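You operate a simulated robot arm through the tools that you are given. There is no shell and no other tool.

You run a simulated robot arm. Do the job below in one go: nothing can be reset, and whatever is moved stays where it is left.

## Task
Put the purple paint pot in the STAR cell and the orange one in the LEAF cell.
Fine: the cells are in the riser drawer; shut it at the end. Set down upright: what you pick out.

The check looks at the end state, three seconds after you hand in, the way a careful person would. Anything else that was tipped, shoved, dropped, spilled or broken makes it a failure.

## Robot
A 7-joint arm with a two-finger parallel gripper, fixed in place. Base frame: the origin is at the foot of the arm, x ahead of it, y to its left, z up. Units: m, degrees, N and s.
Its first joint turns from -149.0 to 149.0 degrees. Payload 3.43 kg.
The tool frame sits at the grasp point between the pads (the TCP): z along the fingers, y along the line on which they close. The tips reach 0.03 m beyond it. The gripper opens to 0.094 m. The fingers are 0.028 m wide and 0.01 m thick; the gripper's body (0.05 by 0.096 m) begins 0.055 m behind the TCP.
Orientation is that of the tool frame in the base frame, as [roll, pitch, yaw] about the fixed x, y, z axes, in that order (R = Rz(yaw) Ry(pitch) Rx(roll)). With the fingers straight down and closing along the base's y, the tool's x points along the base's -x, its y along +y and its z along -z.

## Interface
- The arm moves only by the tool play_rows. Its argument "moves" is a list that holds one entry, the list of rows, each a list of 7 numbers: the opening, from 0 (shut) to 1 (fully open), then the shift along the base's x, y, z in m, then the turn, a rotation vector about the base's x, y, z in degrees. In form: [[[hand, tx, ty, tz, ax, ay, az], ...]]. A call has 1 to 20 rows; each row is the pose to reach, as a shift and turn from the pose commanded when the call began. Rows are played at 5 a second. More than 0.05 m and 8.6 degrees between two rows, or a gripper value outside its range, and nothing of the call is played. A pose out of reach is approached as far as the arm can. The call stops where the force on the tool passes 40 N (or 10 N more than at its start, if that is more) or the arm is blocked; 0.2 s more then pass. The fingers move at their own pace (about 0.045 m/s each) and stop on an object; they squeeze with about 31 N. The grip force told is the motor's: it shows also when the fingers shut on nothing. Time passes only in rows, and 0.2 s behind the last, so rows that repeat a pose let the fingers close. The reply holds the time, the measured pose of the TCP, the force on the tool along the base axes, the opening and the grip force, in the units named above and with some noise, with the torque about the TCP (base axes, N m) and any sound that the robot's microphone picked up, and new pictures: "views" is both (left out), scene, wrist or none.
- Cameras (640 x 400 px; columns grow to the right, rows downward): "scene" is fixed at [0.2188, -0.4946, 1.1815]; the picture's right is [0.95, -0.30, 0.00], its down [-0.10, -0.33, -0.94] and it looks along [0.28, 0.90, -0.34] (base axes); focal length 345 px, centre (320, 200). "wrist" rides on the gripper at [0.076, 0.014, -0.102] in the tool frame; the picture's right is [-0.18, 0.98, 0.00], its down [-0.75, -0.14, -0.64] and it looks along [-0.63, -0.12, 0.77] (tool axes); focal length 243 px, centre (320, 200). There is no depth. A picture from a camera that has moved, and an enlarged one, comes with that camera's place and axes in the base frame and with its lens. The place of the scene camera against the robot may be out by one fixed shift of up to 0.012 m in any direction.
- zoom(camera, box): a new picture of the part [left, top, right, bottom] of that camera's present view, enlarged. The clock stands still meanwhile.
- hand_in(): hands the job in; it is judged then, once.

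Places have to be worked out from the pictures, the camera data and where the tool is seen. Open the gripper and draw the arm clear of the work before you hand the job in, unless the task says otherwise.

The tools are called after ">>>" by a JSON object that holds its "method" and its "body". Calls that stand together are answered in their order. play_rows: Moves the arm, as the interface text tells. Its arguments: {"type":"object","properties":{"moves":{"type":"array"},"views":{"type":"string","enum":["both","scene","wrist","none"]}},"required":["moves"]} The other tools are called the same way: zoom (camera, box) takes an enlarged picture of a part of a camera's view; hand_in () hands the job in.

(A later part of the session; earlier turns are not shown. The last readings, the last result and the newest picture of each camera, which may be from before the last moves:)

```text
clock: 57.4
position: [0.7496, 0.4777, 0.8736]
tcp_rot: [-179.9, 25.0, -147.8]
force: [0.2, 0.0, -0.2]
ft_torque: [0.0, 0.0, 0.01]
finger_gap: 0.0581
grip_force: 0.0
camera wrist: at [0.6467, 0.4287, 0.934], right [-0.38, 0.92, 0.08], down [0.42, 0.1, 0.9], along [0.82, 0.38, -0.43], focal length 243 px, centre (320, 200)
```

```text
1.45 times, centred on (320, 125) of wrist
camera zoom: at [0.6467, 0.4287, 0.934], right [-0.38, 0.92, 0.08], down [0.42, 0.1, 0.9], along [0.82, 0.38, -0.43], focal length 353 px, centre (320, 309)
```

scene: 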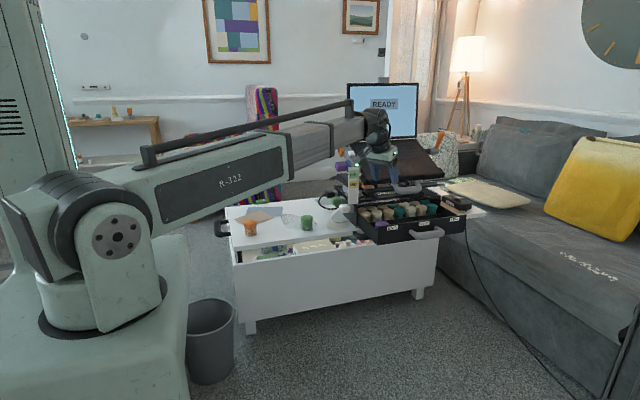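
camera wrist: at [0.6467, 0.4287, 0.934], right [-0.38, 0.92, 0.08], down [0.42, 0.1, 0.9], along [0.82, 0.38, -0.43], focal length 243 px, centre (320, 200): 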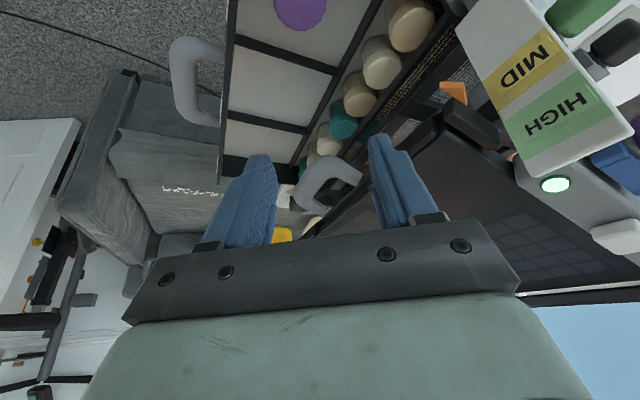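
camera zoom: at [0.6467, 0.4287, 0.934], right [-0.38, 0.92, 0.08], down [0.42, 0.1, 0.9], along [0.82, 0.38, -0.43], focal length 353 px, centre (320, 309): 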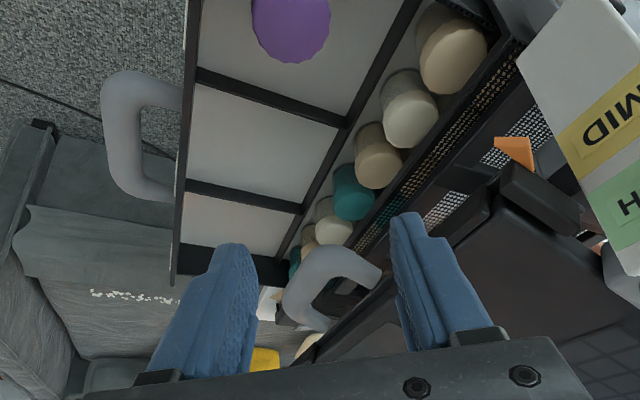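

Purple stands upright in STAR with nothing else disturbed. LEAF reads as x≈0.933–1.036, y≈0.43–0.545. Next I go back around to the orange pot, corrected estimate ≈(0.327, 0.65), stopping short and above for a look.

>>> {"method": "play_rows", "body": {"moves": [[[0.62, -0.04, -0.016, 0.006, 0, 0, 0], [0.62, -0.08, -0.032, 0.012, 0, 0, 0], [0.62, -0.12, -0.048, 0.018, 0, 0, 0], [0.62, -0.16, -0.064, 0.024, 0, 0, 0], [0.7, -0.2, -0.079, 0.03, 0, 0, 0], [0.75, -0.234, -0.052, 0.03, 0, 0, 4.5], [0.75, -0.268, -0.025, 0.03, 0, 0, 9], [0.75, -0.303, 0.003, 0.03, 0, 0, 13.5], [0.75, -0.337, 0.03, 0.025, 0, 0, 18], [0.75, -0.371, 0.057, 0.02, 0, 0, 22.5], [0.75, -0.406, 0.084, 0.015, 0, 0, 27], [0.75, -0.44, 0.111, 0.01, 0, 0, 31.1], [0.75, -0.44, 0.111, 0.01, 0, 0, 31.1]]], "views": "both"}}

>>> {"method": "zoom", "body": {"camera": "wrist", "box": [180, 0, 500, 220]}}

```text
clock: 60.2
position: [0.3105, 0.589, 0.8843]
tcp_rot: [-179.9, 25.0, -116.6]
force: [-0.8, 1.0, -0.8]
ft_torque: [-0.02, 0.0, -0.02]
finger_gap: 0.0707
grip_force: 0.0
camera wrist: at [0.247, 0.4947, 0.9436], right [-0.8, 0.59, 0.08], down [0.31, 0.3, 0.9], along [0.51, 0.75, -0.43], focal length 243 px, centre (320, 200)
```

scene: 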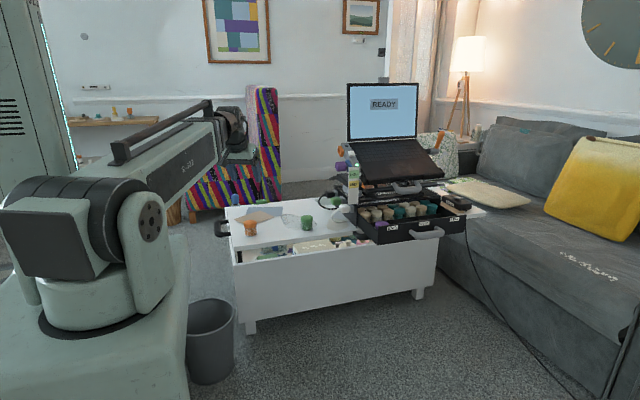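
wrist: 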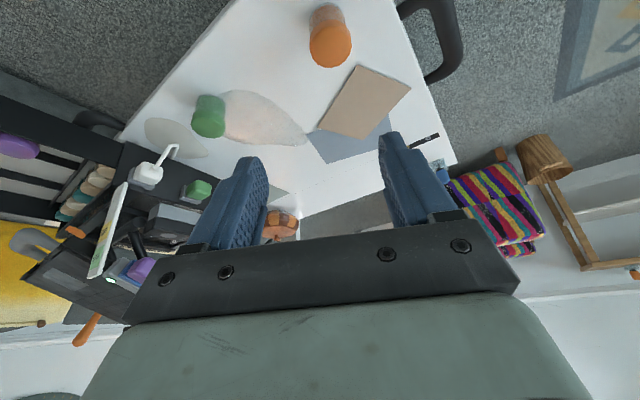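

```text
1.82 times, centred on (340, 110) of wrist
camera zoom: at [0.247, 0.4947, 0.9436], right [-0.8, 0.59, 0.08], down [0.31, 0.3, 0.9], along [0.51, 0.75, -0.43], focal length 441 px, centre (284, 364)
```

zoom: 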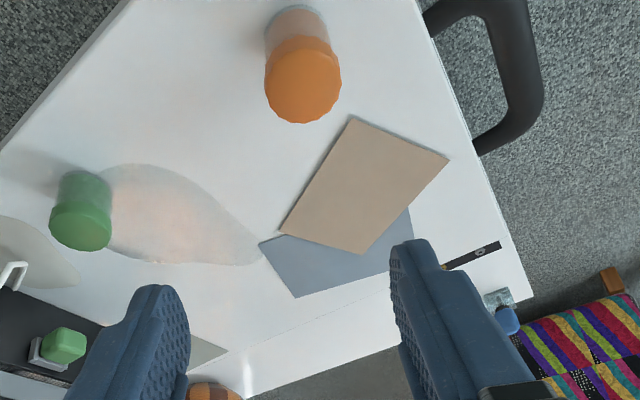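

Orange comes out at about (0.322, 0.653). I'll move over it and descend to z≈0.69, open, then check the centring.

>>> {"method": "play_rows", "body": {"moves": [[[0.75, 0.005, 0.025, -0.03, 0, 0, 0], [0.75, 0.01, 0.05, -0.065, 0, 0, 0], [0.75, 0.012, 0.063, -0.1, 0, 0, 0], [0.75, 0.012, 0.063, -0.135, 0, 0, 0], [0.75, 0.012, 0.063, -0.165, 0, 0, 0], [0.75, 0.012, 0.063, -0.185, 0, 0, 0], [0.75, 0.012, 0.063, -0.194, 0, 0, 0], [0.75, 0.012, 0.063, -0.194, 0, 0, 0]]], "views": "both"}}

>>> {"method": "zoom", "body": {"camera": "wrist", "box": [180, 0, 500, 220]}}

>>> {"method": "zoom", "body": {"camera": "scene", "box": [210, 170, 330, 250]}}

```text
clock: 62.0
position: [0.322, 0.6505, 0.6892]
tcp_rot: [-179.9, 25.0, -116.7]
force: [-0.1, 0.7, -1.0]
ft_torque: [0.0, 0.01, 0.01]
finger_gap: 0.0706
grip_force: 0.1
camera wrist: at [0.2589, 0.557, 0.7494], right [-0.8, 0.59, 0.08], down [0.31, 0.3, 0.9], along [0.51, 0.75, -0.43], focal length 243 px, centre (320, 200)
```

scene: 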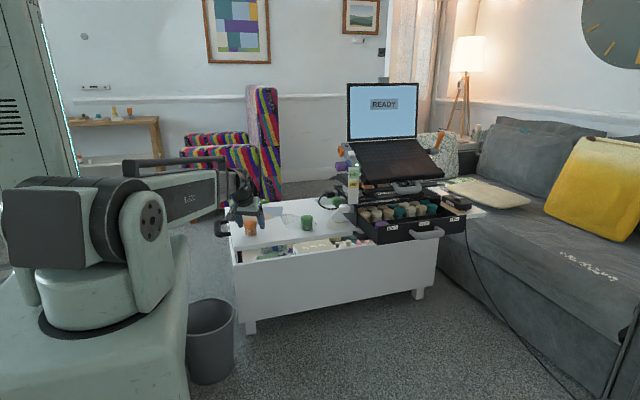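
wrist: 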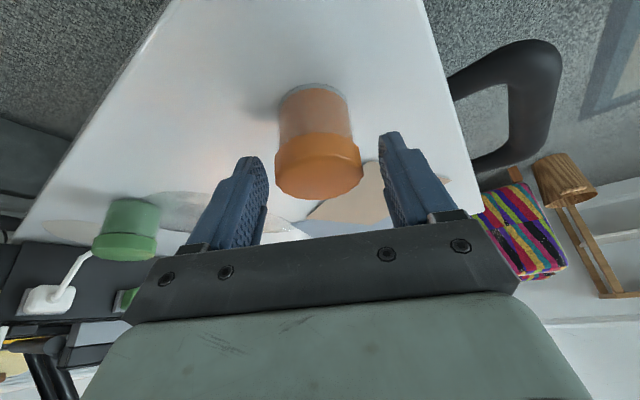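

```text
1.82 times, centred on (340, 110) of wrist
camera zoom: at [0.2589, 0.557, 0.7494], right [-0.8, 0.59, 0.08], down [0.31, 0.3, 0.9], along [0.51, 0.75, -0.43], focal length 441 px, centre (284, 364)
```

zoom: 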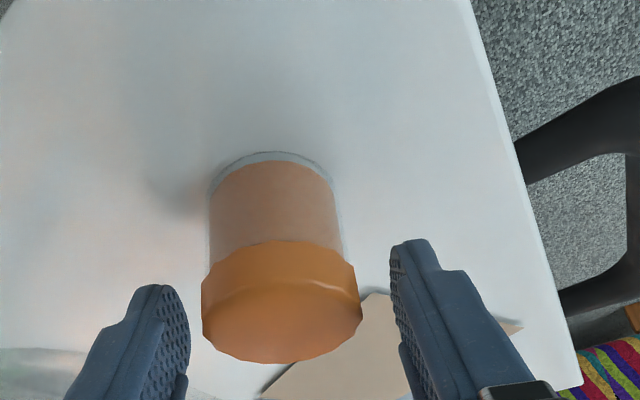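

```text
5.00 times, centred on (270, 210) of scene
camera zoom: at [0.2188, -0.4946, 1.1815], right [0.95, -0.3, 0.0], down [-0.1, -0.33, -0.94], along [0.28, 0.9, -0.34], focal length 1727 px, centre (570, 150)
```

zoom: 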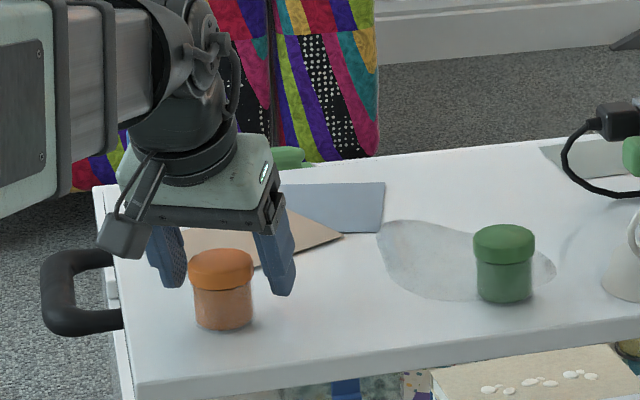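

The view matches the good purple grip pose almost exactly. I'll lower 6.5 mm, close and lift.

>>> {"method": "play_rows", "body": {"moves": [[[0.75, 0, 0, -0.003, 0, 0, 0], [0.7, 0, 0, -0.0065, 0, 0, 0], [0.6, 0, 0, -0.0065, 0, 0, 0], [0.5, 0, 0, -0.0065, 0, 0, 0], [0.35, 0, 0, -0.0065, 0, 0, 0], [0.15, 0, 0, -0.0065, 0, 0, 0], [0.0, 0, 0, -0.0065, 0, 0, 0], [0.0, 0, 0, -0.0065, 0, 0, 0], [0.0, 0, 0, 0.004, 0, 0, 0], [0.0, 0, 0, 0.018, 0, 0, 0], [0.0, 0, 0, 0.033, 0, 0, 0]]], "views": "both"}}

>>> {"method": "zoom", "body": {"camera": "wrist", "box": [180, 0, 500, 220]}}

>>> {"method": "zoom", "body": {"camera": "scene", "box": [210, 170, 330, 250]}}

```text
clock: 64.4
position: [0.3223, 0.6511, 0.7224]
tcp_rot: [179.9, 24.9, -116.7]
force: [-0.2, -1.4, -0.7]
ft_torque: [-0.02, 0.02, 0.0]
finger_gap: 0.0463
grip_force: 30.8
camera wrist: at [0.2592, 0.5568, 0.7829], right [-0.8, 0.59, 0.08], down [0.31, 0.3, 0.9], along [0.51, 0.75, -0.43], focal length 243 px, centre (320, 200)
```

scene: 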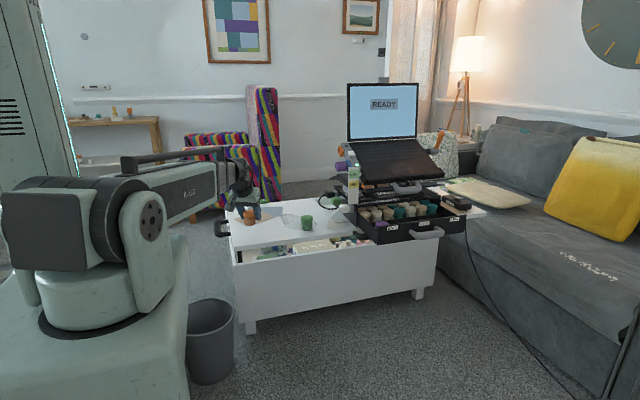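
wrist: 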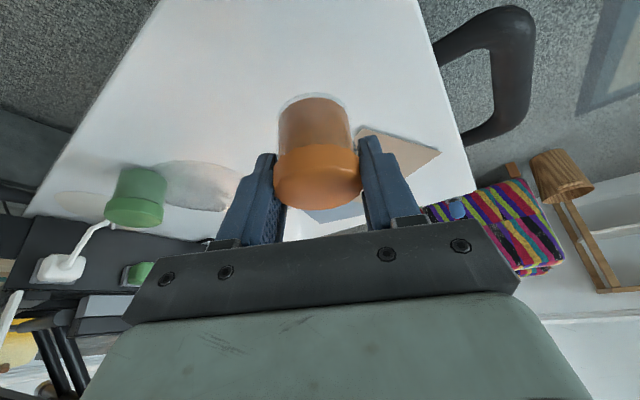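

```text
1.82 times, centred on (340, 110) of wrist
camera zoom: at [0.2592, 0.5568, 0.7829], right [-0.8, 0.59, 0.08], down [0.31, 0.3, 0.9], along [0.51, 0.75, -0.43], focal length 441 px, centre (284, 364)
```

zoom: 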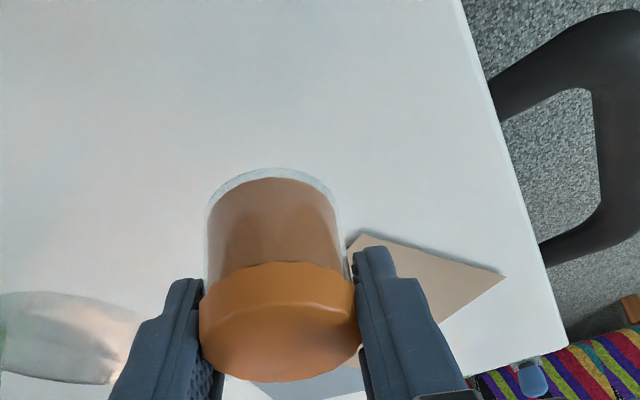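

```text
5.00 times, centred on (270, 210) of scene
camera zoom: at [0.2188, -0.4946, 1.1815], right [0.95, -0.3, 0.0], down [-0.1, -0.33, -0.94], along [0.28, 0.9, -0.34], focal length 1727 px, centre (570, 150)
```

zoom: 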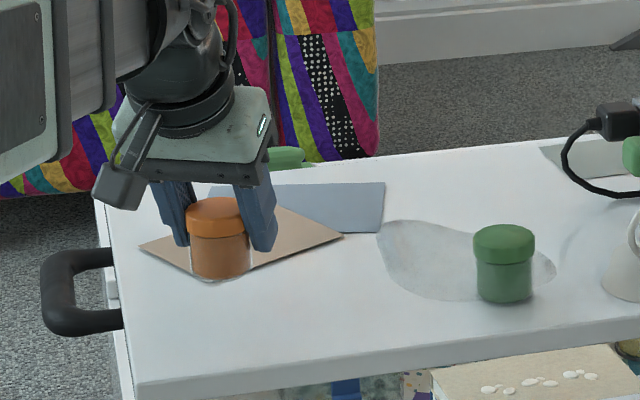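

Orange is held upright (gap 46 mm). I'll carry it up and around toward LEAF, turning the tool with the azimuth.

>>> {"method": "play_rows", "body": {"moves": [[[0, 0, 0, 0.04, 0, 0, 0], [0, 0, 0, 0.085, 0, 0, 0], [0, 0, 0, 0.13, 0, 0, 0], [0, 0, 0, 0.178, 0, 0, 0], [0, 0.0297, -0.0388, 0.178, 0, 0, -6.15], [0, 0.0593, -0.0777, 0.178, 0, 0, -12.3], [0, 0.089, -0.1165, 0.178, 0, 0, -18.45], [0, 0.1187, -0.1553, 0.178, 0, 0, -24.6], [0, 0.1483, -0.1942, 0.178, 0, 0, -30.75], [0, 0.178, -0.233, 0.178, 0, 0, -36.9], [0, 0.218, -0.245, 0.178, 0, 0, -36.9], [0, 0.258, -0.257, 0.178, 0, 0, -36.9], [0, 0.298, -0.269, 0.178, 0, 0, -36.9], [0, 0.338, -0.281, 0.178, 0, 0, -36.9], [0, 0.378, -0.293, 0.178, 0, 0, -36.9], [0, 0.418, -0.281, 0.178, 0, 0, -36.9], [0, 0.458, -0.269, 0.178, 0, 0, -36.9], [0, 0.498, -0.257, 0.178, 0, 0, -36.9], [0, 0.538, -0.245, 0.178, 0, 0, -36.9], [0, 0.578, -0.233, 0.178, 0, 0, -36.9]]], "views": "both"}}

>>> {"method": "zoom", "body": {"camera": "wrist", "box": [100, 0, 540, 250]}}

```text
clock: 68.6
position: [0.9012, 0.4191, 0.8997]
tcp_rot: [-180.0, 25.0, -153.6]
force: [-0.1, -0.1, -0.7]
ft_torque: [0.02, -0.04, 0.01]
finger_gap: 0.0462
grip_force: 31.1
camera wrist: at [0.7946, 0.3806, 0.9605], right [-0.29, 0.95, 0.08], down [0.43, 0.06, 0.9], along [0.85, 0.29, -0.43], focal length 243 px, centre (320, 200)
```

scene: 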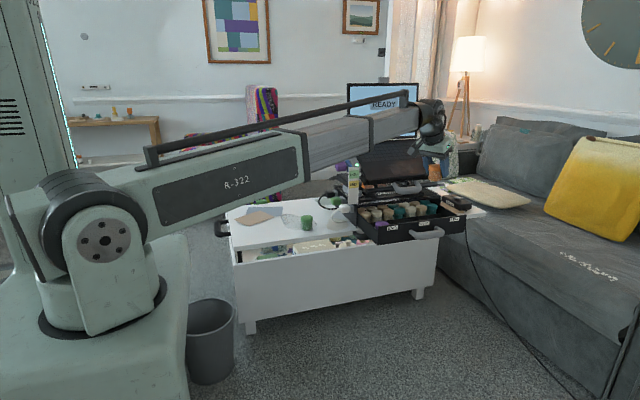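
wrist: 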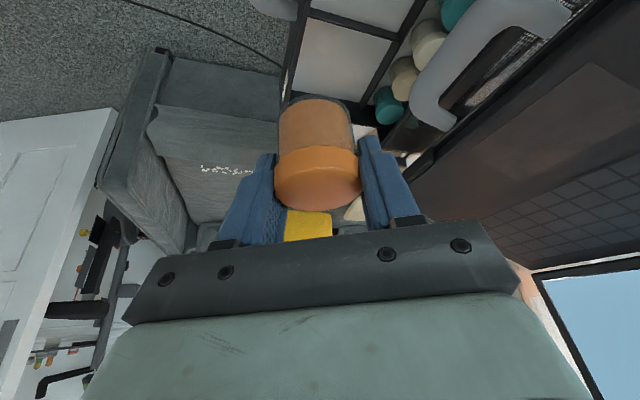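

```text
1.45 times, centred on (320, 125) of wrist
camera zoom: at [0.7946, 0.3806, 0.9605], right [-0.29, 0.95, 0.08], down [0.43, 0.06, 0.9], along [0.85, 0.29, -0.43], focal length 353 px, centre (320, 309)
```

zoom: 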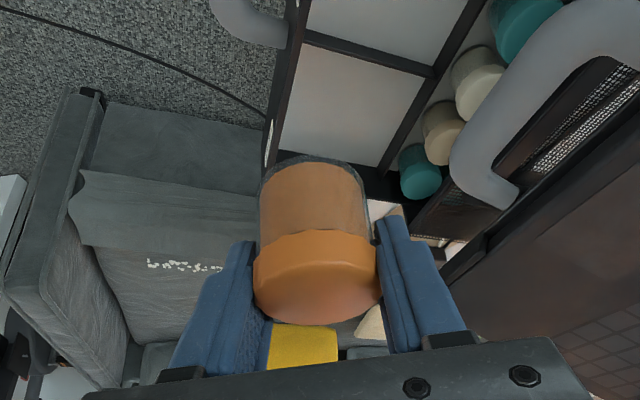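

LEAF measures x 0.935–1.036, y ≈0.423–0.545. I'll move above (0.982, 0.486) and lower to z≈0.75, checking that the pose is actually reached.

>>> {"method": "play_rows", "body": {"moves": [[[0, 0.027, 0.022, -0.01, 0, 0, 0], [0, 0.054, 0.043, -0.02, 0, 0, 0], [0, 0.081, 0.065, -0.03, 0, 0, 0], [0, 0.081, 0.065, -0.06, 0, 0, 0], [0, 0.081, 0.065, -0.09, 0, 0, 0], [0, 0.081, 0.065, -0.12, 0, 0, 0], [0, 0.081, 0.065, -0.15, 0, 0, 0], [0, 0.081, 0.065, -0.15, 0, 0, 0]]], "views": "both"}}

>>> {"method": "zoom", "body": {"camera": "wrist", "box": [100, 0, 540, 250]}}

>>> {"method": "zoom", "body": {"camera": "scene", "box": [360, 150, 500, 250]}}

```text
clock: 70.4
position: [0.9807, 0.4839, 0.7494]
tcp_rot: [179.9, 25.0, -153.5]
force: [0.1, 0.0, 0.1]
ft_torque: [0.02, 0.01, -0.04]
finger_gap: 0.0458
grip_force: 31.4
camera wrist: at [0.8738, 0.4458, 0.8092], right [-0.29, 0.95, 0.08], down [0.43, 0.06, 0.9], along [0.86, 0.29, -0.43], focal length 243 px, centre (320, 200)
```

scene: 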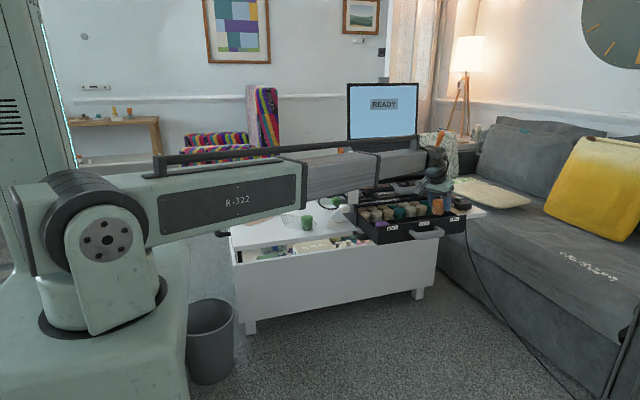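
wrist: 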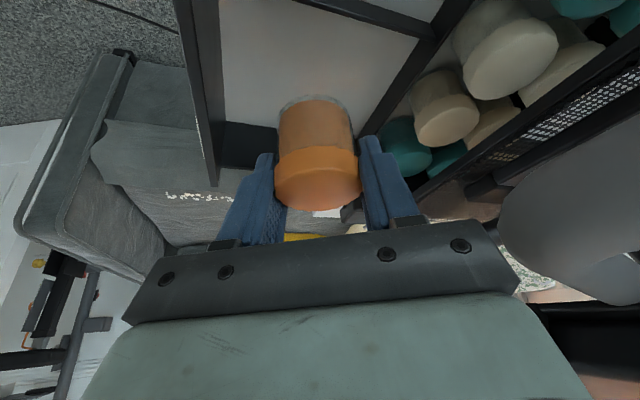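

```text
1.45 times, centred on (320, 125) of wrist
camera zoom: at [0.8738, 0.4458, 0.8092], right [-0.29, 0.95, 0.08], down [0.43, 0.06, 0.9], along [0.86, 0.29, -0.43], focal length 353 px, centre (320, 309)
```

zoom: 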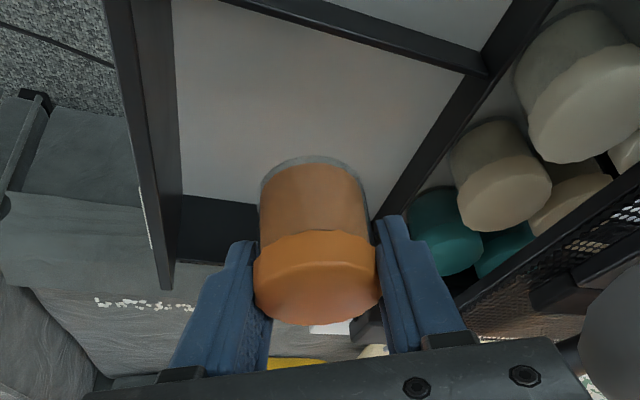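

```text
4.00 times, centred on (430, 200) of scene
camera zoom: at [0.2188, -0.4946, 1.1815], right [0.95, -0.3, 0.0], down [-0.1, -0.33, -0.94], along [0.28, 0.9, -0.34], focal length 1381 px, centre (-120, 200)
```

zoom: 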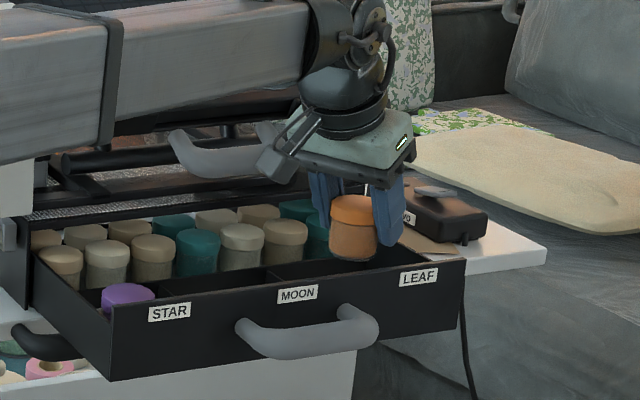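

Pose is reached with no shortfall, and the pot hangs over the LEAF cell inside all four walls. I'll shift 4 mm right and lower to just above the floor.

>>> {"method": "play_rows", "body": {"moves": [[[0, 0.004, 0, -0.012, 0, 0, 0], [0, 0.004, 0, -0.024, 0, 0, 0], [0, 0.004, 0, -0.036, 0, 0, 0], [0, 0.004, 0, -0.046, 0, 0, 0], [0, 0.004, 0, -0.05, 0, 0, 0], [0, 0.004, 0, -0.05, 0, 0, 0]]], "views": "both"}}

>>> {"method": "zoom", "body": {"camera": "wrist", "box": [100, 0, 540, 250]}}

>>> {"method": "zoom", "body": {"camera": "scene", "box": [380, 170, 480, 240]}}

```text
clock: 71.8
position: [0.9853, 0.4839, 0.7003]
tcp_rot: [179.9, 25.0, -153.6]
force: [0.3, 0.3, -0.4]
ft_torque: [-0.01, 0.05, 0.02]
finger_gap: 0.0455
grip_force: 31.1
camera wrist: at [0.8779, 0.4454, 0.7604], right [-0.29, 0.95, 0.08], down [0.43, 0.06, 0.9], along [0.86, 0.29, -0.43], focal length 243 px, centre (320, 200)
```

scene: 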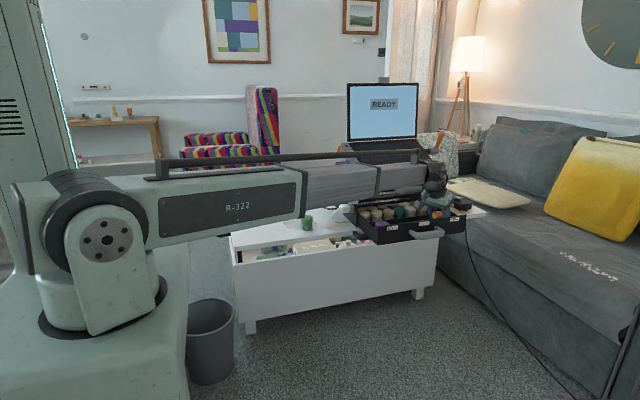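
wrist: 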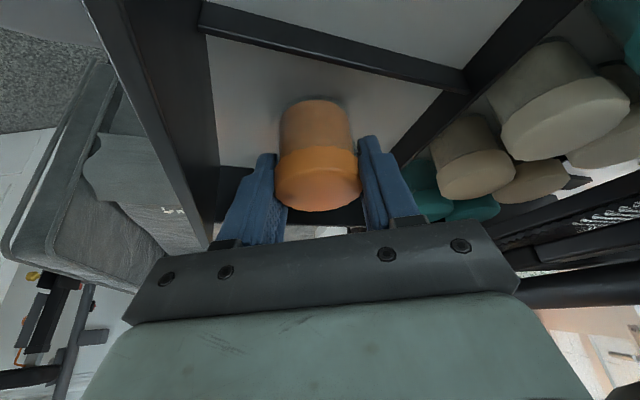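

```text
1.45 times, centred on (320, 125) of wrist
camera zoom: at [0.8779, 0.4454, 0.7604], right [-0.29, 0.95, 0.08], down [0.43, 0.06, 0.9], along [0.86, 0.29, -0.43], focal length 353 px, centre (320, 309)
```

zoom: 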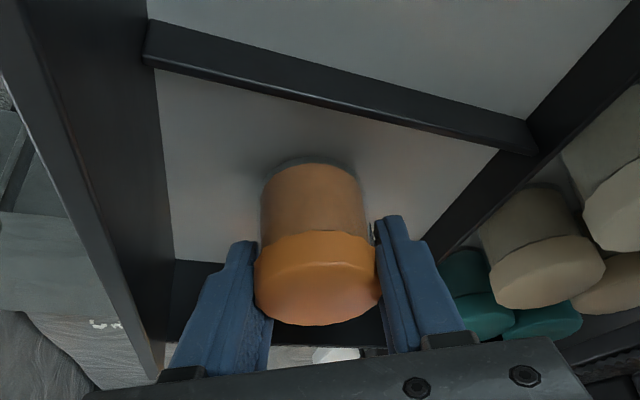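

```text
5.71 times, centred on (430, 205) of scene
camera zoom: at [0.2188, -0.4946, 1.1815], right [0.95, -0.3, 0.0], down [-0.1, -0.33, -0.94], along [0.28, 0.9, -0.34], focal length 1973 px, centre (-309, 171)
```

zoom: 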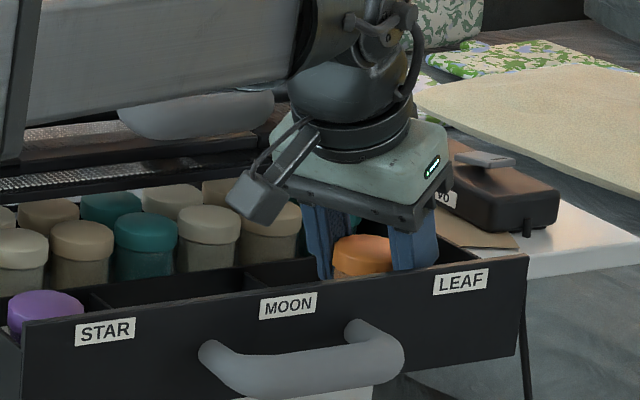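

Just above the floor, centred in the cell. I'll do fine lowering with force checks, since contact is expected around z 0.695.

>>> {"method": "play_rows", "body": {"moves": [[[0, 0, 0, -0.0015, 0, 0, 0], [0, 0, 0, -0.003, 0, 0, 0], [0, 0, 0, -0.0045, 0, 0, 0], [0, 0, 0, -0.0045, 0, 0, 0]]], "views": "none"}}

>>> {"method": "play_rows", "body": {"moves": [[[0, 0, 0, -0.0015, 0, 0, 0], [0, 0, 0, -0.0015, 0, 0, 0]]], "views": "none"}}

```text
clock: 72.8
position: [0.9846, 0.4829, 0.6966]
tcp_rot: [179.9, 25.0, -153.6]
force: [1.0, 0.4, 0.0]
ft_torque: [-0.01, 0.03, 0.0]
finger_gap: 0.0456
grip_force: 31.3
```

```text
clock: 73.4
position: [0.9855, 0.4848, 0.6941]
tcp_rot: [179.9, 25.0, -153.6]
force: [0.5, -0.8, 2.2]
ft_torque: [-0.01, 0.03, 0.0]
finger_gap: 0.0455
grip_force: 31.2
```

First light contact (2 N) means the pot is on the floor. I'll open just enough to release.

>>> {"method": "play_rows", "body": {"moves": [[[0.3, 0, 0, 0, 0, 0, 0], [0.5, 0, 0, 0, 0, 0, 0], [0.56, 0, 0, 0, 0, 0, 0], [0.6, 0, 0, 0, 0, 0, 0], [0.6, 0, 0, 0, 0, 0, 0], [0.6, 0, 0, 0, 0, 0, 0]]], "views": "both"}}

>>> {"method": "zoom", "body": {"camera": "wrist", "box": [100, 0, 540, 250]}}

>>> {"method": "zoom", "body": {"camera": "scene", "box": [380, 170, 480, 240]}}

```text
clock: 74.8
position: [0.9844, 0.4836, 0.6933]
tcp_rot: [-179.9, 25.0, -153.7]
force: [-0.1, 0.7, -0.4]
ft_torque: [-0.04, -0.01, -0.01]
finger_gap: 0.0566
grip_force: 0.1
camera wrist: at [0.8781, 0.4458, 0.7544], right [-0.29, 0.95, 0.08], down [0.43, 0.06, 0.9], along [0.85, 0.29, -0.43], focal length 243 px, centre (320, 200)
```

scene: 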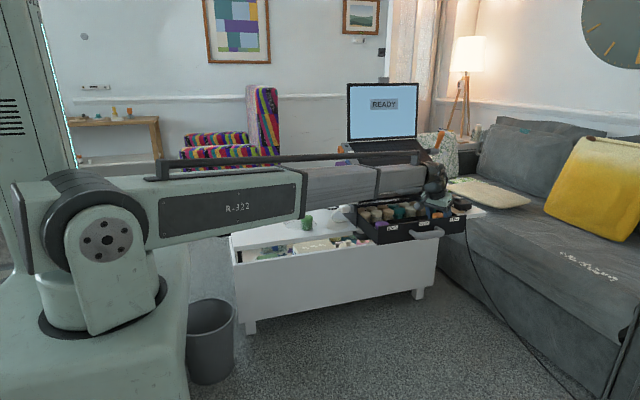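
wrist: 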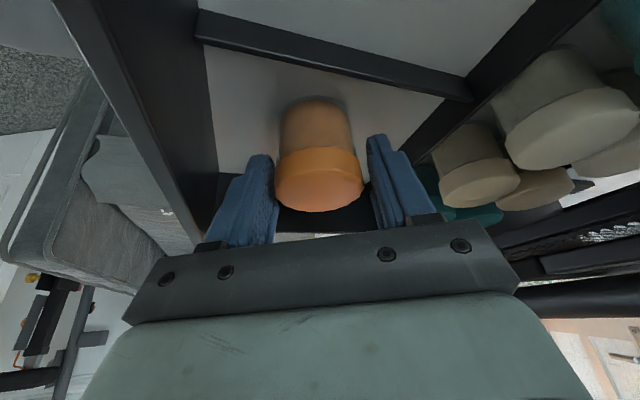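

```text
1.45 times, centred on (320, 125) of wrist
camera zoom: at [0.8781, 0.4458, 0.7544], right [-0.29, 0.95, 0.08], down [0.43, 0.06, 0.9], along [0.85, 0.29, -0.43], focal length 353 px, centre (320, 309)
```

zoom: 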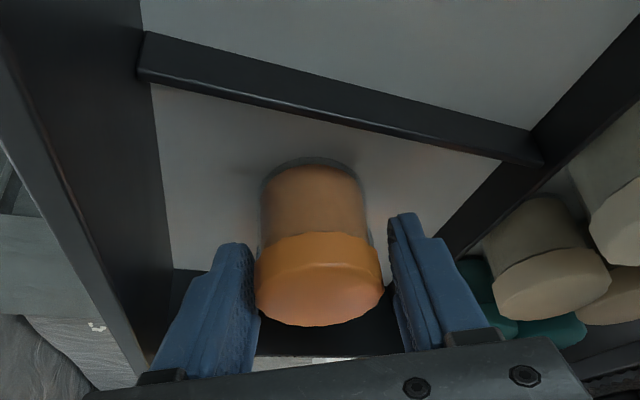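

```text
5.71 times, centred on (430, 205) of scene
camera zoom: at [0.2188, -0.4946, 1.1815], right [0.95, -0.3, 0.0], down [-0.1, -0.33, -0.94], along [0.28, 0.9, -0.34], focal length 1973 px, centre (-309, 171)
```

zoom: 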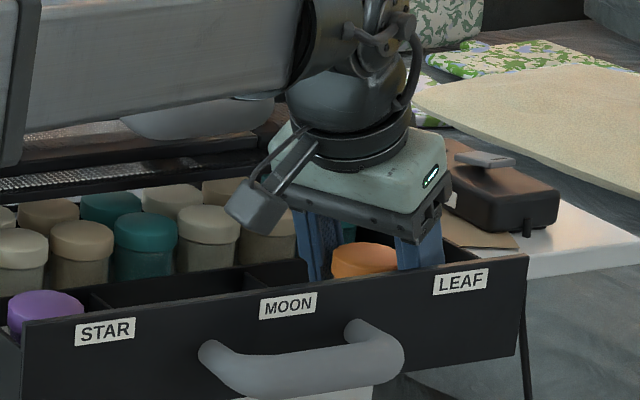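

Both fingers are clear of the lid, and the pot stands upright. I'll lift straight up slowly and then back away from the drawer.

>>> {"method": "play_rows", "body": {"moves": [[[0.6, 0, 0, 0.004, 0, 0, 0], [0.6, 0, 0, 0.01, 0, 0, 0], [0.6, 0, 0, 0.018, 0, 0, 0], [0.6, 0, 0, 0.03, 0, 0, 0], [0.6, 0, 0, 0.05, 0, 0, 0], [0.6, 0, 0, 0.08, 0, 0, 0], [0.6, 0, 0, 0.12, 0, 0, 0], [0.6, 0, 0, 0.16, 0, 0, 0], [0.6, -0.02, -0.03, 0.18, 0, 0, 0], [0.4, -0.04, -0.07, 0.19, 0, 0, 0], [0.2, -0.06, -0.11, 0.19, 0, 0, 0], [0.0, -0.08, -0.15, 0.19, 0, 0, 0], [0.0, -0.08, -0.19, 0.19, 0, 0, 0], [0.0, -0.08, -0.22, 0.19, 0, 0, 0], [0.0, -0.08, -0.22, 0.19, 0, 0, 0]]], "views": "both"}}

>>> {"method": "zoom", "body": {"camera": "scene", "box": [340, 170, 480, 250]}}

>>> {"method": "zoom", "body": {"camera": "wrist", "box": [320, 0, 640, 220]}}

```text
clock: 78.0
position: [0.9047, 0.2634, 0.8845]
tcp_rot: [-180.0, 25.0, -153.7]
force: [0.6, 0.8, -0.1]
ft_torque: [-0.01, -0.02, -0.04]
finger_gap: 0.0
grip_force: 30.5
camera wrist: at [0.798, 0.2246, 0.9442], right [-0.29, 0.95, 0.08], down [0.43, 0.06, 0.9], along [0.85, 0.29, -0.43], focal length 243 px, centre (320, 200)
```

scene: 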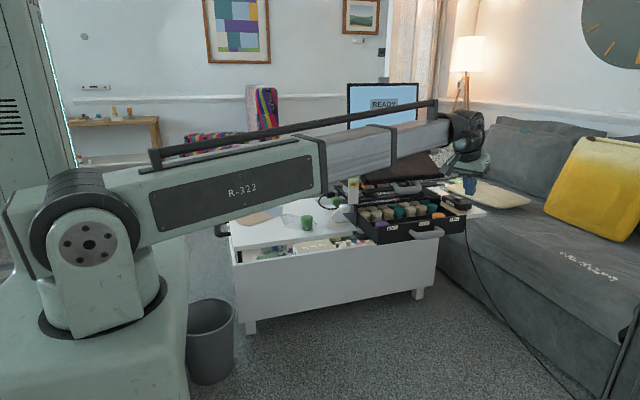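
wrist: 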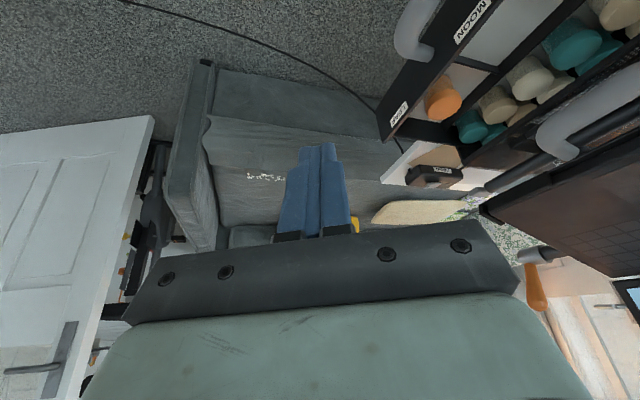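

```text
4.57 times, centred on (410, 210) of scene
camera zoom: at [0.2188, -0.4946, 1.1815], right [0.95, -0.3, 0.0], down [-0.1, -0.33, -0.94], along [0.28, 0.9, -0.34], focal length 1579 px, centre (-91, 154)
```

zoom: 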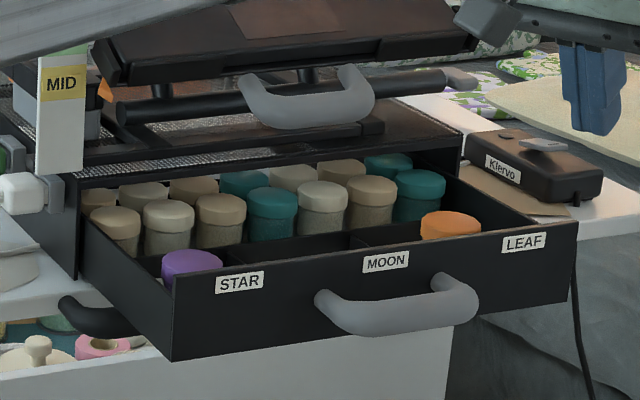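

```text
1.82 times, centred on (480, 110) of wrist
camera zoom: at [0.798, 0.2246, 0.9442], right [-0.29, 0.95, 0.08], down [0.43, 0.06, 0.9], along [0.85, 0.29, -0.43], focal length 441 px, centre (29, 364)
```

zoom: 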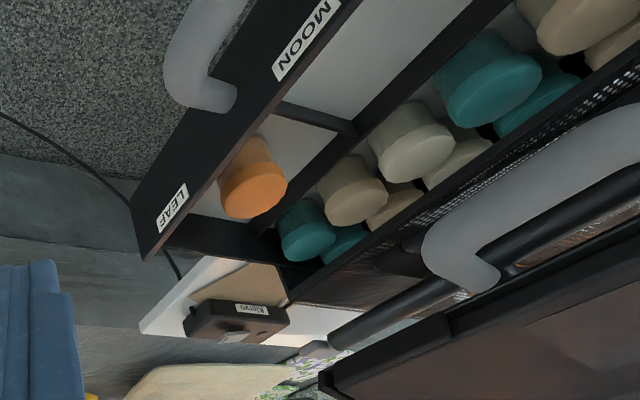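

Both pots are upright in their cells and everything else is untouched. To shut the drawer I'll take the handle again as before. First I straighten the tool, then tilt it to the handle-grip attitude, well in front of the drawer.

>>> {"method": "play_rows", "body": {"moves": [[[0, -0.008, -0.03, 0.004, 0, 0, -6.6], [0, -0.015, -0.06, 0.008, 0, 0, -13.2], [0, -0.022, -0.09, 0.012, 0, 0, -19.8], [0, -0.03, -0.117, 0.015, 0, 0, -26.4], [0, -0.03, -0.117, 0.015, 0, 0, -26.4]]], "views": "none"}}

>>> {"method": "play_rows", "body": {"moves": [[[0, 0, 0, 0, 0, 6.25, 0], [0, 0, 0, 0, 0, 12.5, 0], [0, 0, 0, 0, 0, 18.75, 0], [0, 0, 0, 0, 0, 25, 0], [0, 0, 0, 0, 0, 25, 0]]], "views": "none"}}

>>> {"method": "play_rows", "body": {"moves": [[[0.1, 0, 0.01, -0.01, 8, 0, 0], [0.2, 0, 0.02, -0.02, 16, 0, 0], [0.3, 0, 0.03, -0.03, 24, 0, 0], [0.4, 0, 0.04, -0.045, 32, 0, 0], [0.5, 0, 0.05, -0.065, 40, 0, 0], [0.5, 0, 0.06, -0.09, 48, 0, 0], [0.5, 0, 0.075, -0.12, 56, 0, 0], [0.5, 0, 0.09, -0.14, 64, 0, 0], [0.5, 0, 0.11, -0.156, 64, 0, 0], [0.5, 0, 0.13, -0.167, 64, 0, 0], [0.5, 0, 0.13, -0.167, 64, 0, 0]]], "views": "both"}}

```text
clock: 79.2
position: [0.8761, 0.1455, 0.8993]
tcp_rot: [179.9, 24.9, 179.9]
force: [0.4, -0.6, 0.0]
ft_torque: [0.02, -0.01, 0.0]
finger_gap: 0.0
grip_force: 31.0
```

```text
clock: 80.4
position: [0.8752, 0.1474, 0.8992]
tcp_rot: [179.9, -0.1, 180.0]
force: [0.5, -0.2, 0.1]
ft_torque: [0.0, -0.02, 0.01]
finger_gap: 0.0
grip_force: 31.4
```

```text
clock: 82.8
position: [0.8736, 0.2756, 0.7318]
tcp_rot: [115.9, 0.0, -180.0]
force: [0.0, -0.4, 0.3]
ft_torque: [0.02, -0.02, 0.02]
finger_gap: 0.0471
grip_force: 0.0
camera wrist: at [0.7984, 0.19, 0.7895], right [0.18, 0.43, 0.88], down [0.75, -0.64, 0.15], along [0.63, 0.64, -0.44], focal length 243 px, centre (320, 200)
```

scene: 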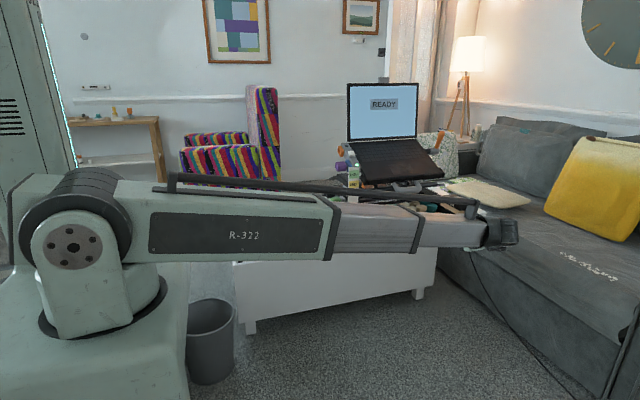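
wrist: 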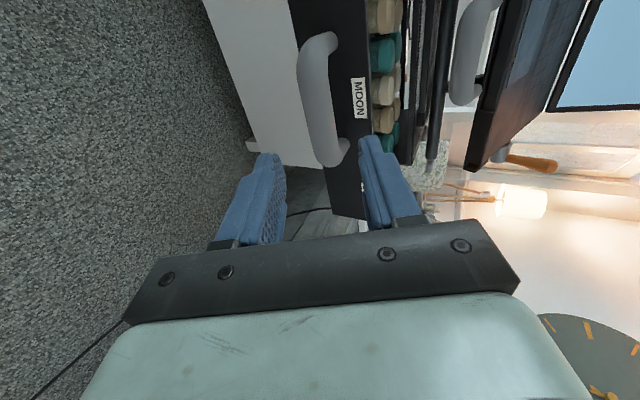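

The handle is ahead on the tool axis as planned. I'll move in 8 cm along the axis to the grip spot and check before closing.

>>> {"method": "play_rows", "body": {"moves": [[[0.5, 0, 0.03, -0.0146, 0, 0, 0], [0.5, 0, 0.055, -0.0268, 0, 0, 0], [0.5, 0, 0.072, -0.0351, 0, 0, 0], [0.5, 0, 0.083, -0.0405, 0, 0, 0], [0.5, 0, 0.083, -0.0405, 0, 0, 0]]], "views": "wrist"}}

>>> {"method": "zoom", "body": {"camera": "wrist", "box": [200, 60, 480, 240]}}

```text
clock: 84.0
position: [0.8752, 0.3615, 0.6915]
tcp_rot: [116.0, 0.0, -180.0]
force: [-0.1, 1.1, 0.1]
ft_torque: [0.01, -0.03, -0.04]
finger_gap: 0.0472
grip_force: 0.0
camera wrist: at [0.7986, 0.2739, 0.7491], right [0.18, 0.43, 0.88], down [0.75, -0.64, 0.15], along [0.63, 0.64, -0.44], focal length 243 px, centre (320, 200)
```

wrist: 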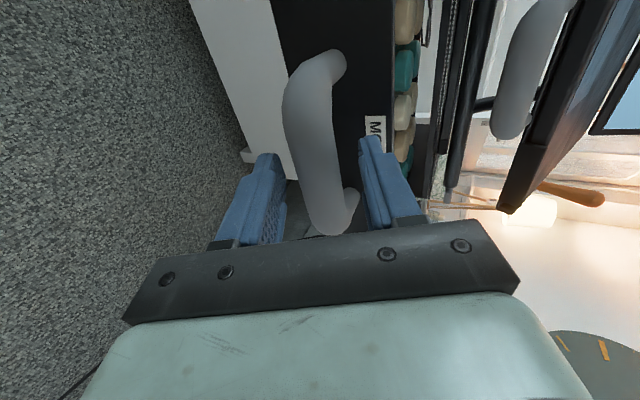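

```text
2.22 times, centred on (340, 150) of wrist
camera zoom: at [0.7986, 0.2739, 0.7491], right [0.18, 0.43, 0.88], down [0.75, -0.64, 0.15], along [0.63, 0.64, -0.44], focal length 539 px, centre (276, 311)
```

zoom: 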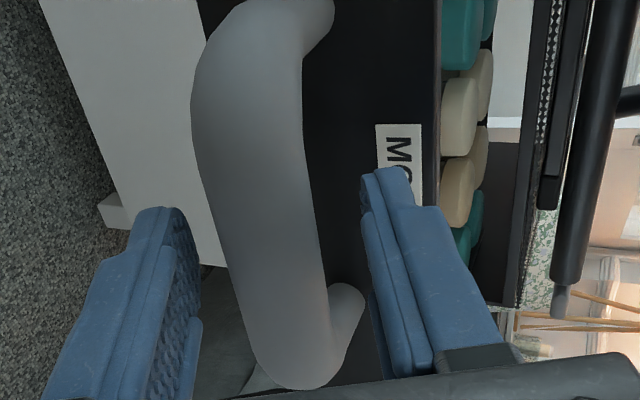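

The bar is well between the pads. I'll close gently.

>>> {"method": "play_rows", "body": {"moves": [[[0.4, 0, 0, 0, 0, 0, 0], [0.3, 0, 0, 0, 0, 0, 0], [0.2, 0, 0, 0, 0, 0, 0], [0.1, 0, 0, 0, 0, 0, 0], [0.0, 0, 0, 0, 0, 0, 0], [0.0, 0, 0, 0, 0, 0, 0]]], "views": "wrist"}}

```text
clock: 85.4
position: [0.8747, 0.3606, 0.6907]
tcp_rot: [116.1, 0.1, -180.0]
force: [-2.3, -0.1, -0.4]
ft_torque: [-0.56, -0.01, -0.02]
finger_gap: 0.0255
grip_force: 30.7
camera wrist: at [0.7987, 0.2738, 0.7481], right [0.18, 0.43, 0.88], down [0.75, -0.64, 0.16], along [0.63, 0.64, -0.44], focal length 243 px, centre (320, 200)
```

wrist: 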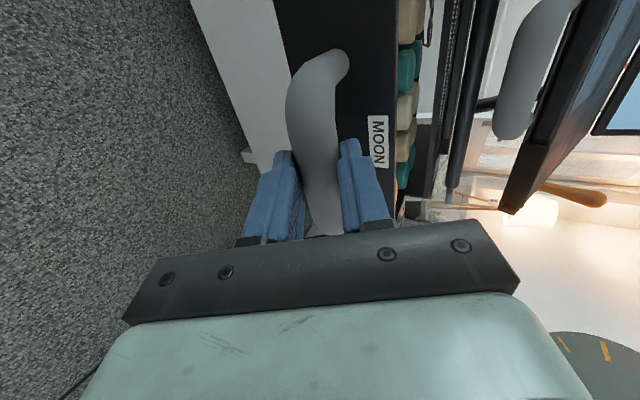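

Handle gripped with low forces. I'll push the drawer in smoothly, first half.

>>> {"method": "play_rows", "body": {"moves": [[[0, 0, 0.004, 0, 0, 0, 0], [0, 0, 0.01, 0, 0, 0, 0], [0, 0, 0.018, 0, 0, 0, 0], [0, 0, 0.026, 0, 0, 0, 0], [0, 0, 0.034, 0, 0, 0, 0], [0, 0, 0.042, 0, 0, 0, 0], [0, 0, 0.05, 0, 0, 0, 0], [0, 0, 0.058, 0, 0, 0, 0], [0, 0, 0.066, 0, 0, 0, 0], [0, 0, 0.074, 0, 0, 0, 0], [0, 0, 0.08, 0, 0, 0, 0], [0, 0, 0.08, 0, 0, 0, 0]]], "views": "both"}}

>>> {"method": "zoom", "body": {"camera": "scene", "box": [340, 160, 480, 250]}}

```text
clock: 88.0
position: [0.8745, 0.4406, 0.6889]
tcp_rot: [116.1, 0.0, -179.9]
force: [-8.5, -0.1, -0.6]
ft_torque: [-0.4, 0.05, 0.25]
finger_gap: 0.0255
grip_force: 30.8
camera wrist: at [0.799, 0.3529, 0.748], right [0.18, 0.43, 0.88], down [0.75, -0.64, 0.16], along [0.63, 0.64, -0.44], focal length 243 px, centre (320, 200)
```

scene: 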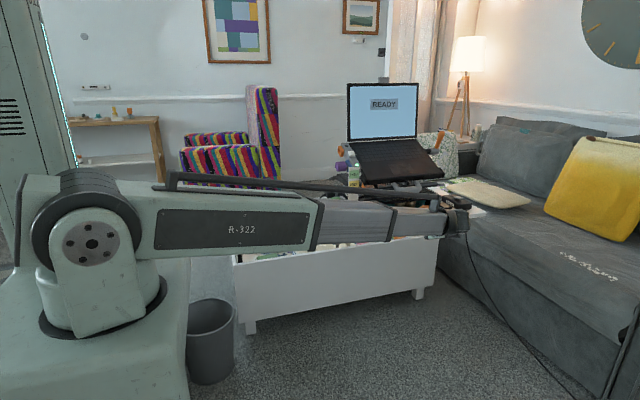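
wrist: 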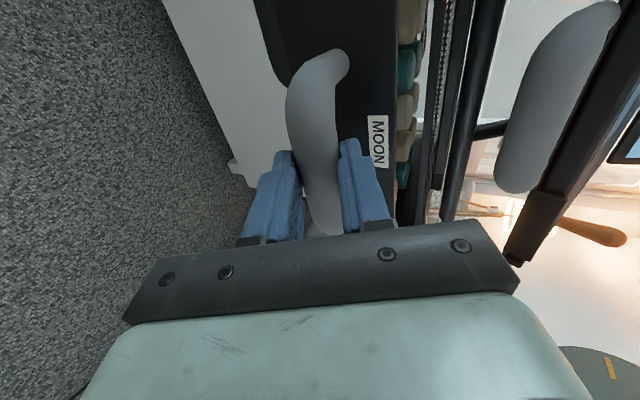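

```text
4.44 times, centred on (410, 205) of scene
camera zoom: at [0.2188, -0.4946, 1.1815], right [0.95, -0.3, 0.0], down [-0.1, -0.33, -0.94], along [0.28, 0.9, -0.34], focal length 1535 px, centre (-80, 178)
```

zoom: 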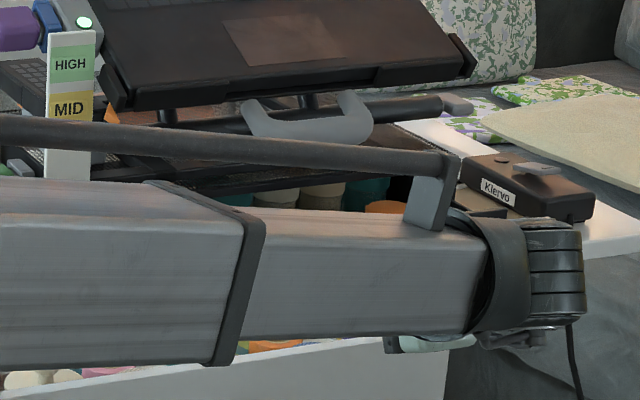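

Sliding smoothly and the laptop and stand are undisturbed. I'll continue to nearly shut.

>>> {"method": "play_rows", "body": {"moves": [[[0, 0, 0.006, 0, 0, 0, 0], [0, 0, 0.014, 0, 0, 0, 0], [0, 0, 0.022, 0, 0, 0, 0], [0, 0, 0.03, 0, 0, 0, 0], [0, 0, 0.038, 0, 0, 0, 0], [0, 0, 0.046, 0, 0, 0, 0], [0, 0, 0.054, 0, 0, 0, 0], [0, 0, 0.06, 0, 0, 0, 0], [0, 0, 0.066, 0, 0, 0, 0], [0, 0, 0.07, 0, 0, 0, 0], [0, 0, 0.07, 0, 0, 0, 0]]], "views": "wrist"}}

>>> {"method": "play_rows", "body": {"moves": [[[0, 0, 0.002, 0, 0, 0, 0], [0, 0, 0.004, 0, 0, 0, 0], [0, 0, 0.006, 0, 0, 0, 0], [0, 0, 0.008, 0, 0, 0, 0], [0, 0, 0.008, 0, 0, 0, 0]]], "views": "wrist"}}

```text
clock: 90.4
position: [0.8751, 0.5112, 0.6904]
tcp_rot: [116.2, 0.0, -179.9]
force: [-12.4, -0.3, -2.8]
ft_torque: [-0.48, 0.16, 0.43]
finger_gap: 0.0257
grip_force: 30.7
camera wrist: at [0.7993, 0.4234, 0.7481], right [0.18, 0.43, 0.88], down [0.75, -0.64, 0.16], along [0.63, 0.64, -0.44], focal length 243 px, centre (320, 200)
```

wrist: 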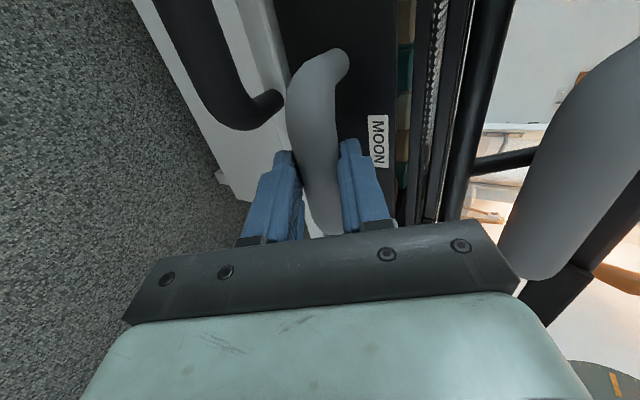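

```text
clock: 91.6
position: [0.8757, 0.519, 0.6914]
tcp_rot: [116.1, 0.0, -180.0]
force: [-11.4, -0.8, 0.0]
ft_torque: [-0.46, 0.02, 0.25]
finger_gap: 0.0256
grip_force: 30.9
camera wrist: at [0.7994, 0.431, 0.7479], right [0.18, 0.43, 0.88], down [0.75, -0.64, 0.16], along [0.63, 0.64, -0.44], focal length 243 px, centre (320, 200)
```

wrist: 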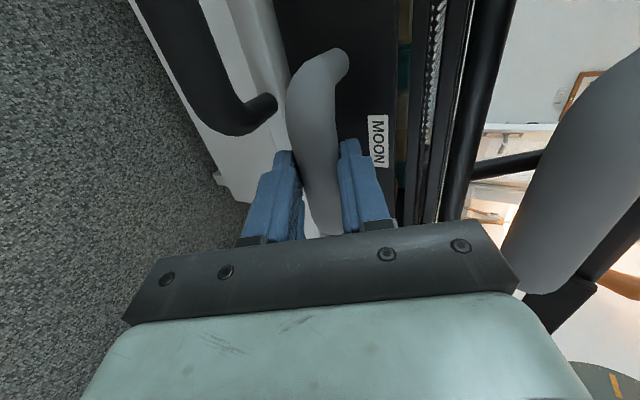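

No stop yet. I'll ease x by −1.5 mm to relieve the side load and creep in by 1 mm steps until the force along −y rises.

>>> {"method": "play_rows", "body": {"moves": [[[0, -0.0015, 0.001, 0, 0, 0, 0], [0, -0.0015, 0.002, 0, 0, 0, 0], [0, -0.0015, 0.003, 0, 0, 0, 0], [0, -0.0015, 0.004, 0, 0, 0, 0], [0, -0.0015, 0.004, 0, 0, 0, 0]]], "views": "wrist"}}

>>> {"method": "zoom", "body": {"camera": "wrist", "box": [260, 0, 500, 200]}}

>>> {"method": "zoom", "body": {"camera": "scene", "box": [340, 160, 480, 250]}}

```text
clock: 92.8
position: [0.8755, 0.5219, 0.6901]
tcp_rot: [116.1, 0.0, 179.8]
force: [9.3, -0.5, -0.9]
ft_torque: [-0.42, -0.39, -0.45]
finger_gap: 0.0256
grip_force: 31.3
camera wrist: at [0.799, 0.4352, 0.7479], right [0.18, 0.43, 0.88], down [0.75, -0.64, 0.16], along [0.63, 0.64, -0.44], focal length 243 px, centre (320, 200)
```

wrist: 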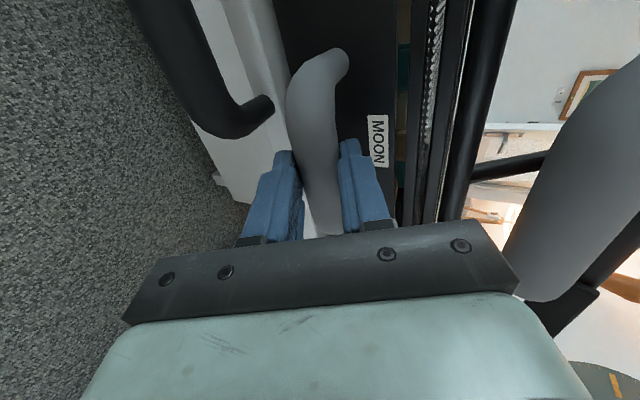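

```text
2.00 times, centred on (380, 100) of wrist
camera zoom: at [0.799, 0.4352, 0.7479], right [0.18, 0.43, 0.88], down [0.75, -0.64, 0.16], along [0.63, 0.64, -0.44], focal length 485 px, centre (200, 400)
```

zoom: 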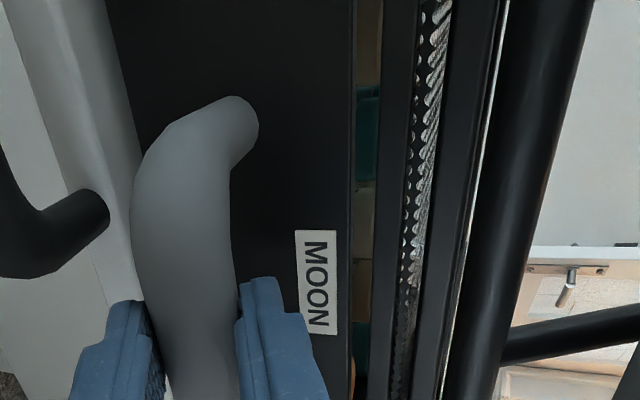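

```text
4.44 times, centred on (410, 205) of scene
camera zoom: at [0.2188, -0.4946, 1.1815], right [0.95, -0.3, 0.0], down [-0.1, -0.33, -0.94], along [0.28, 0.9, -0.34], focal length 1535 px, centre (-80, 178)
```

zoom: 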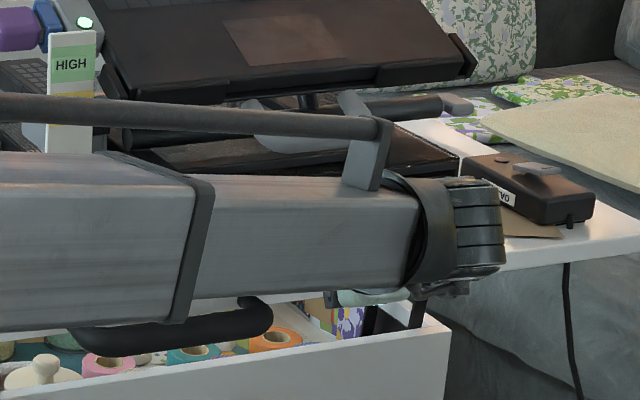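

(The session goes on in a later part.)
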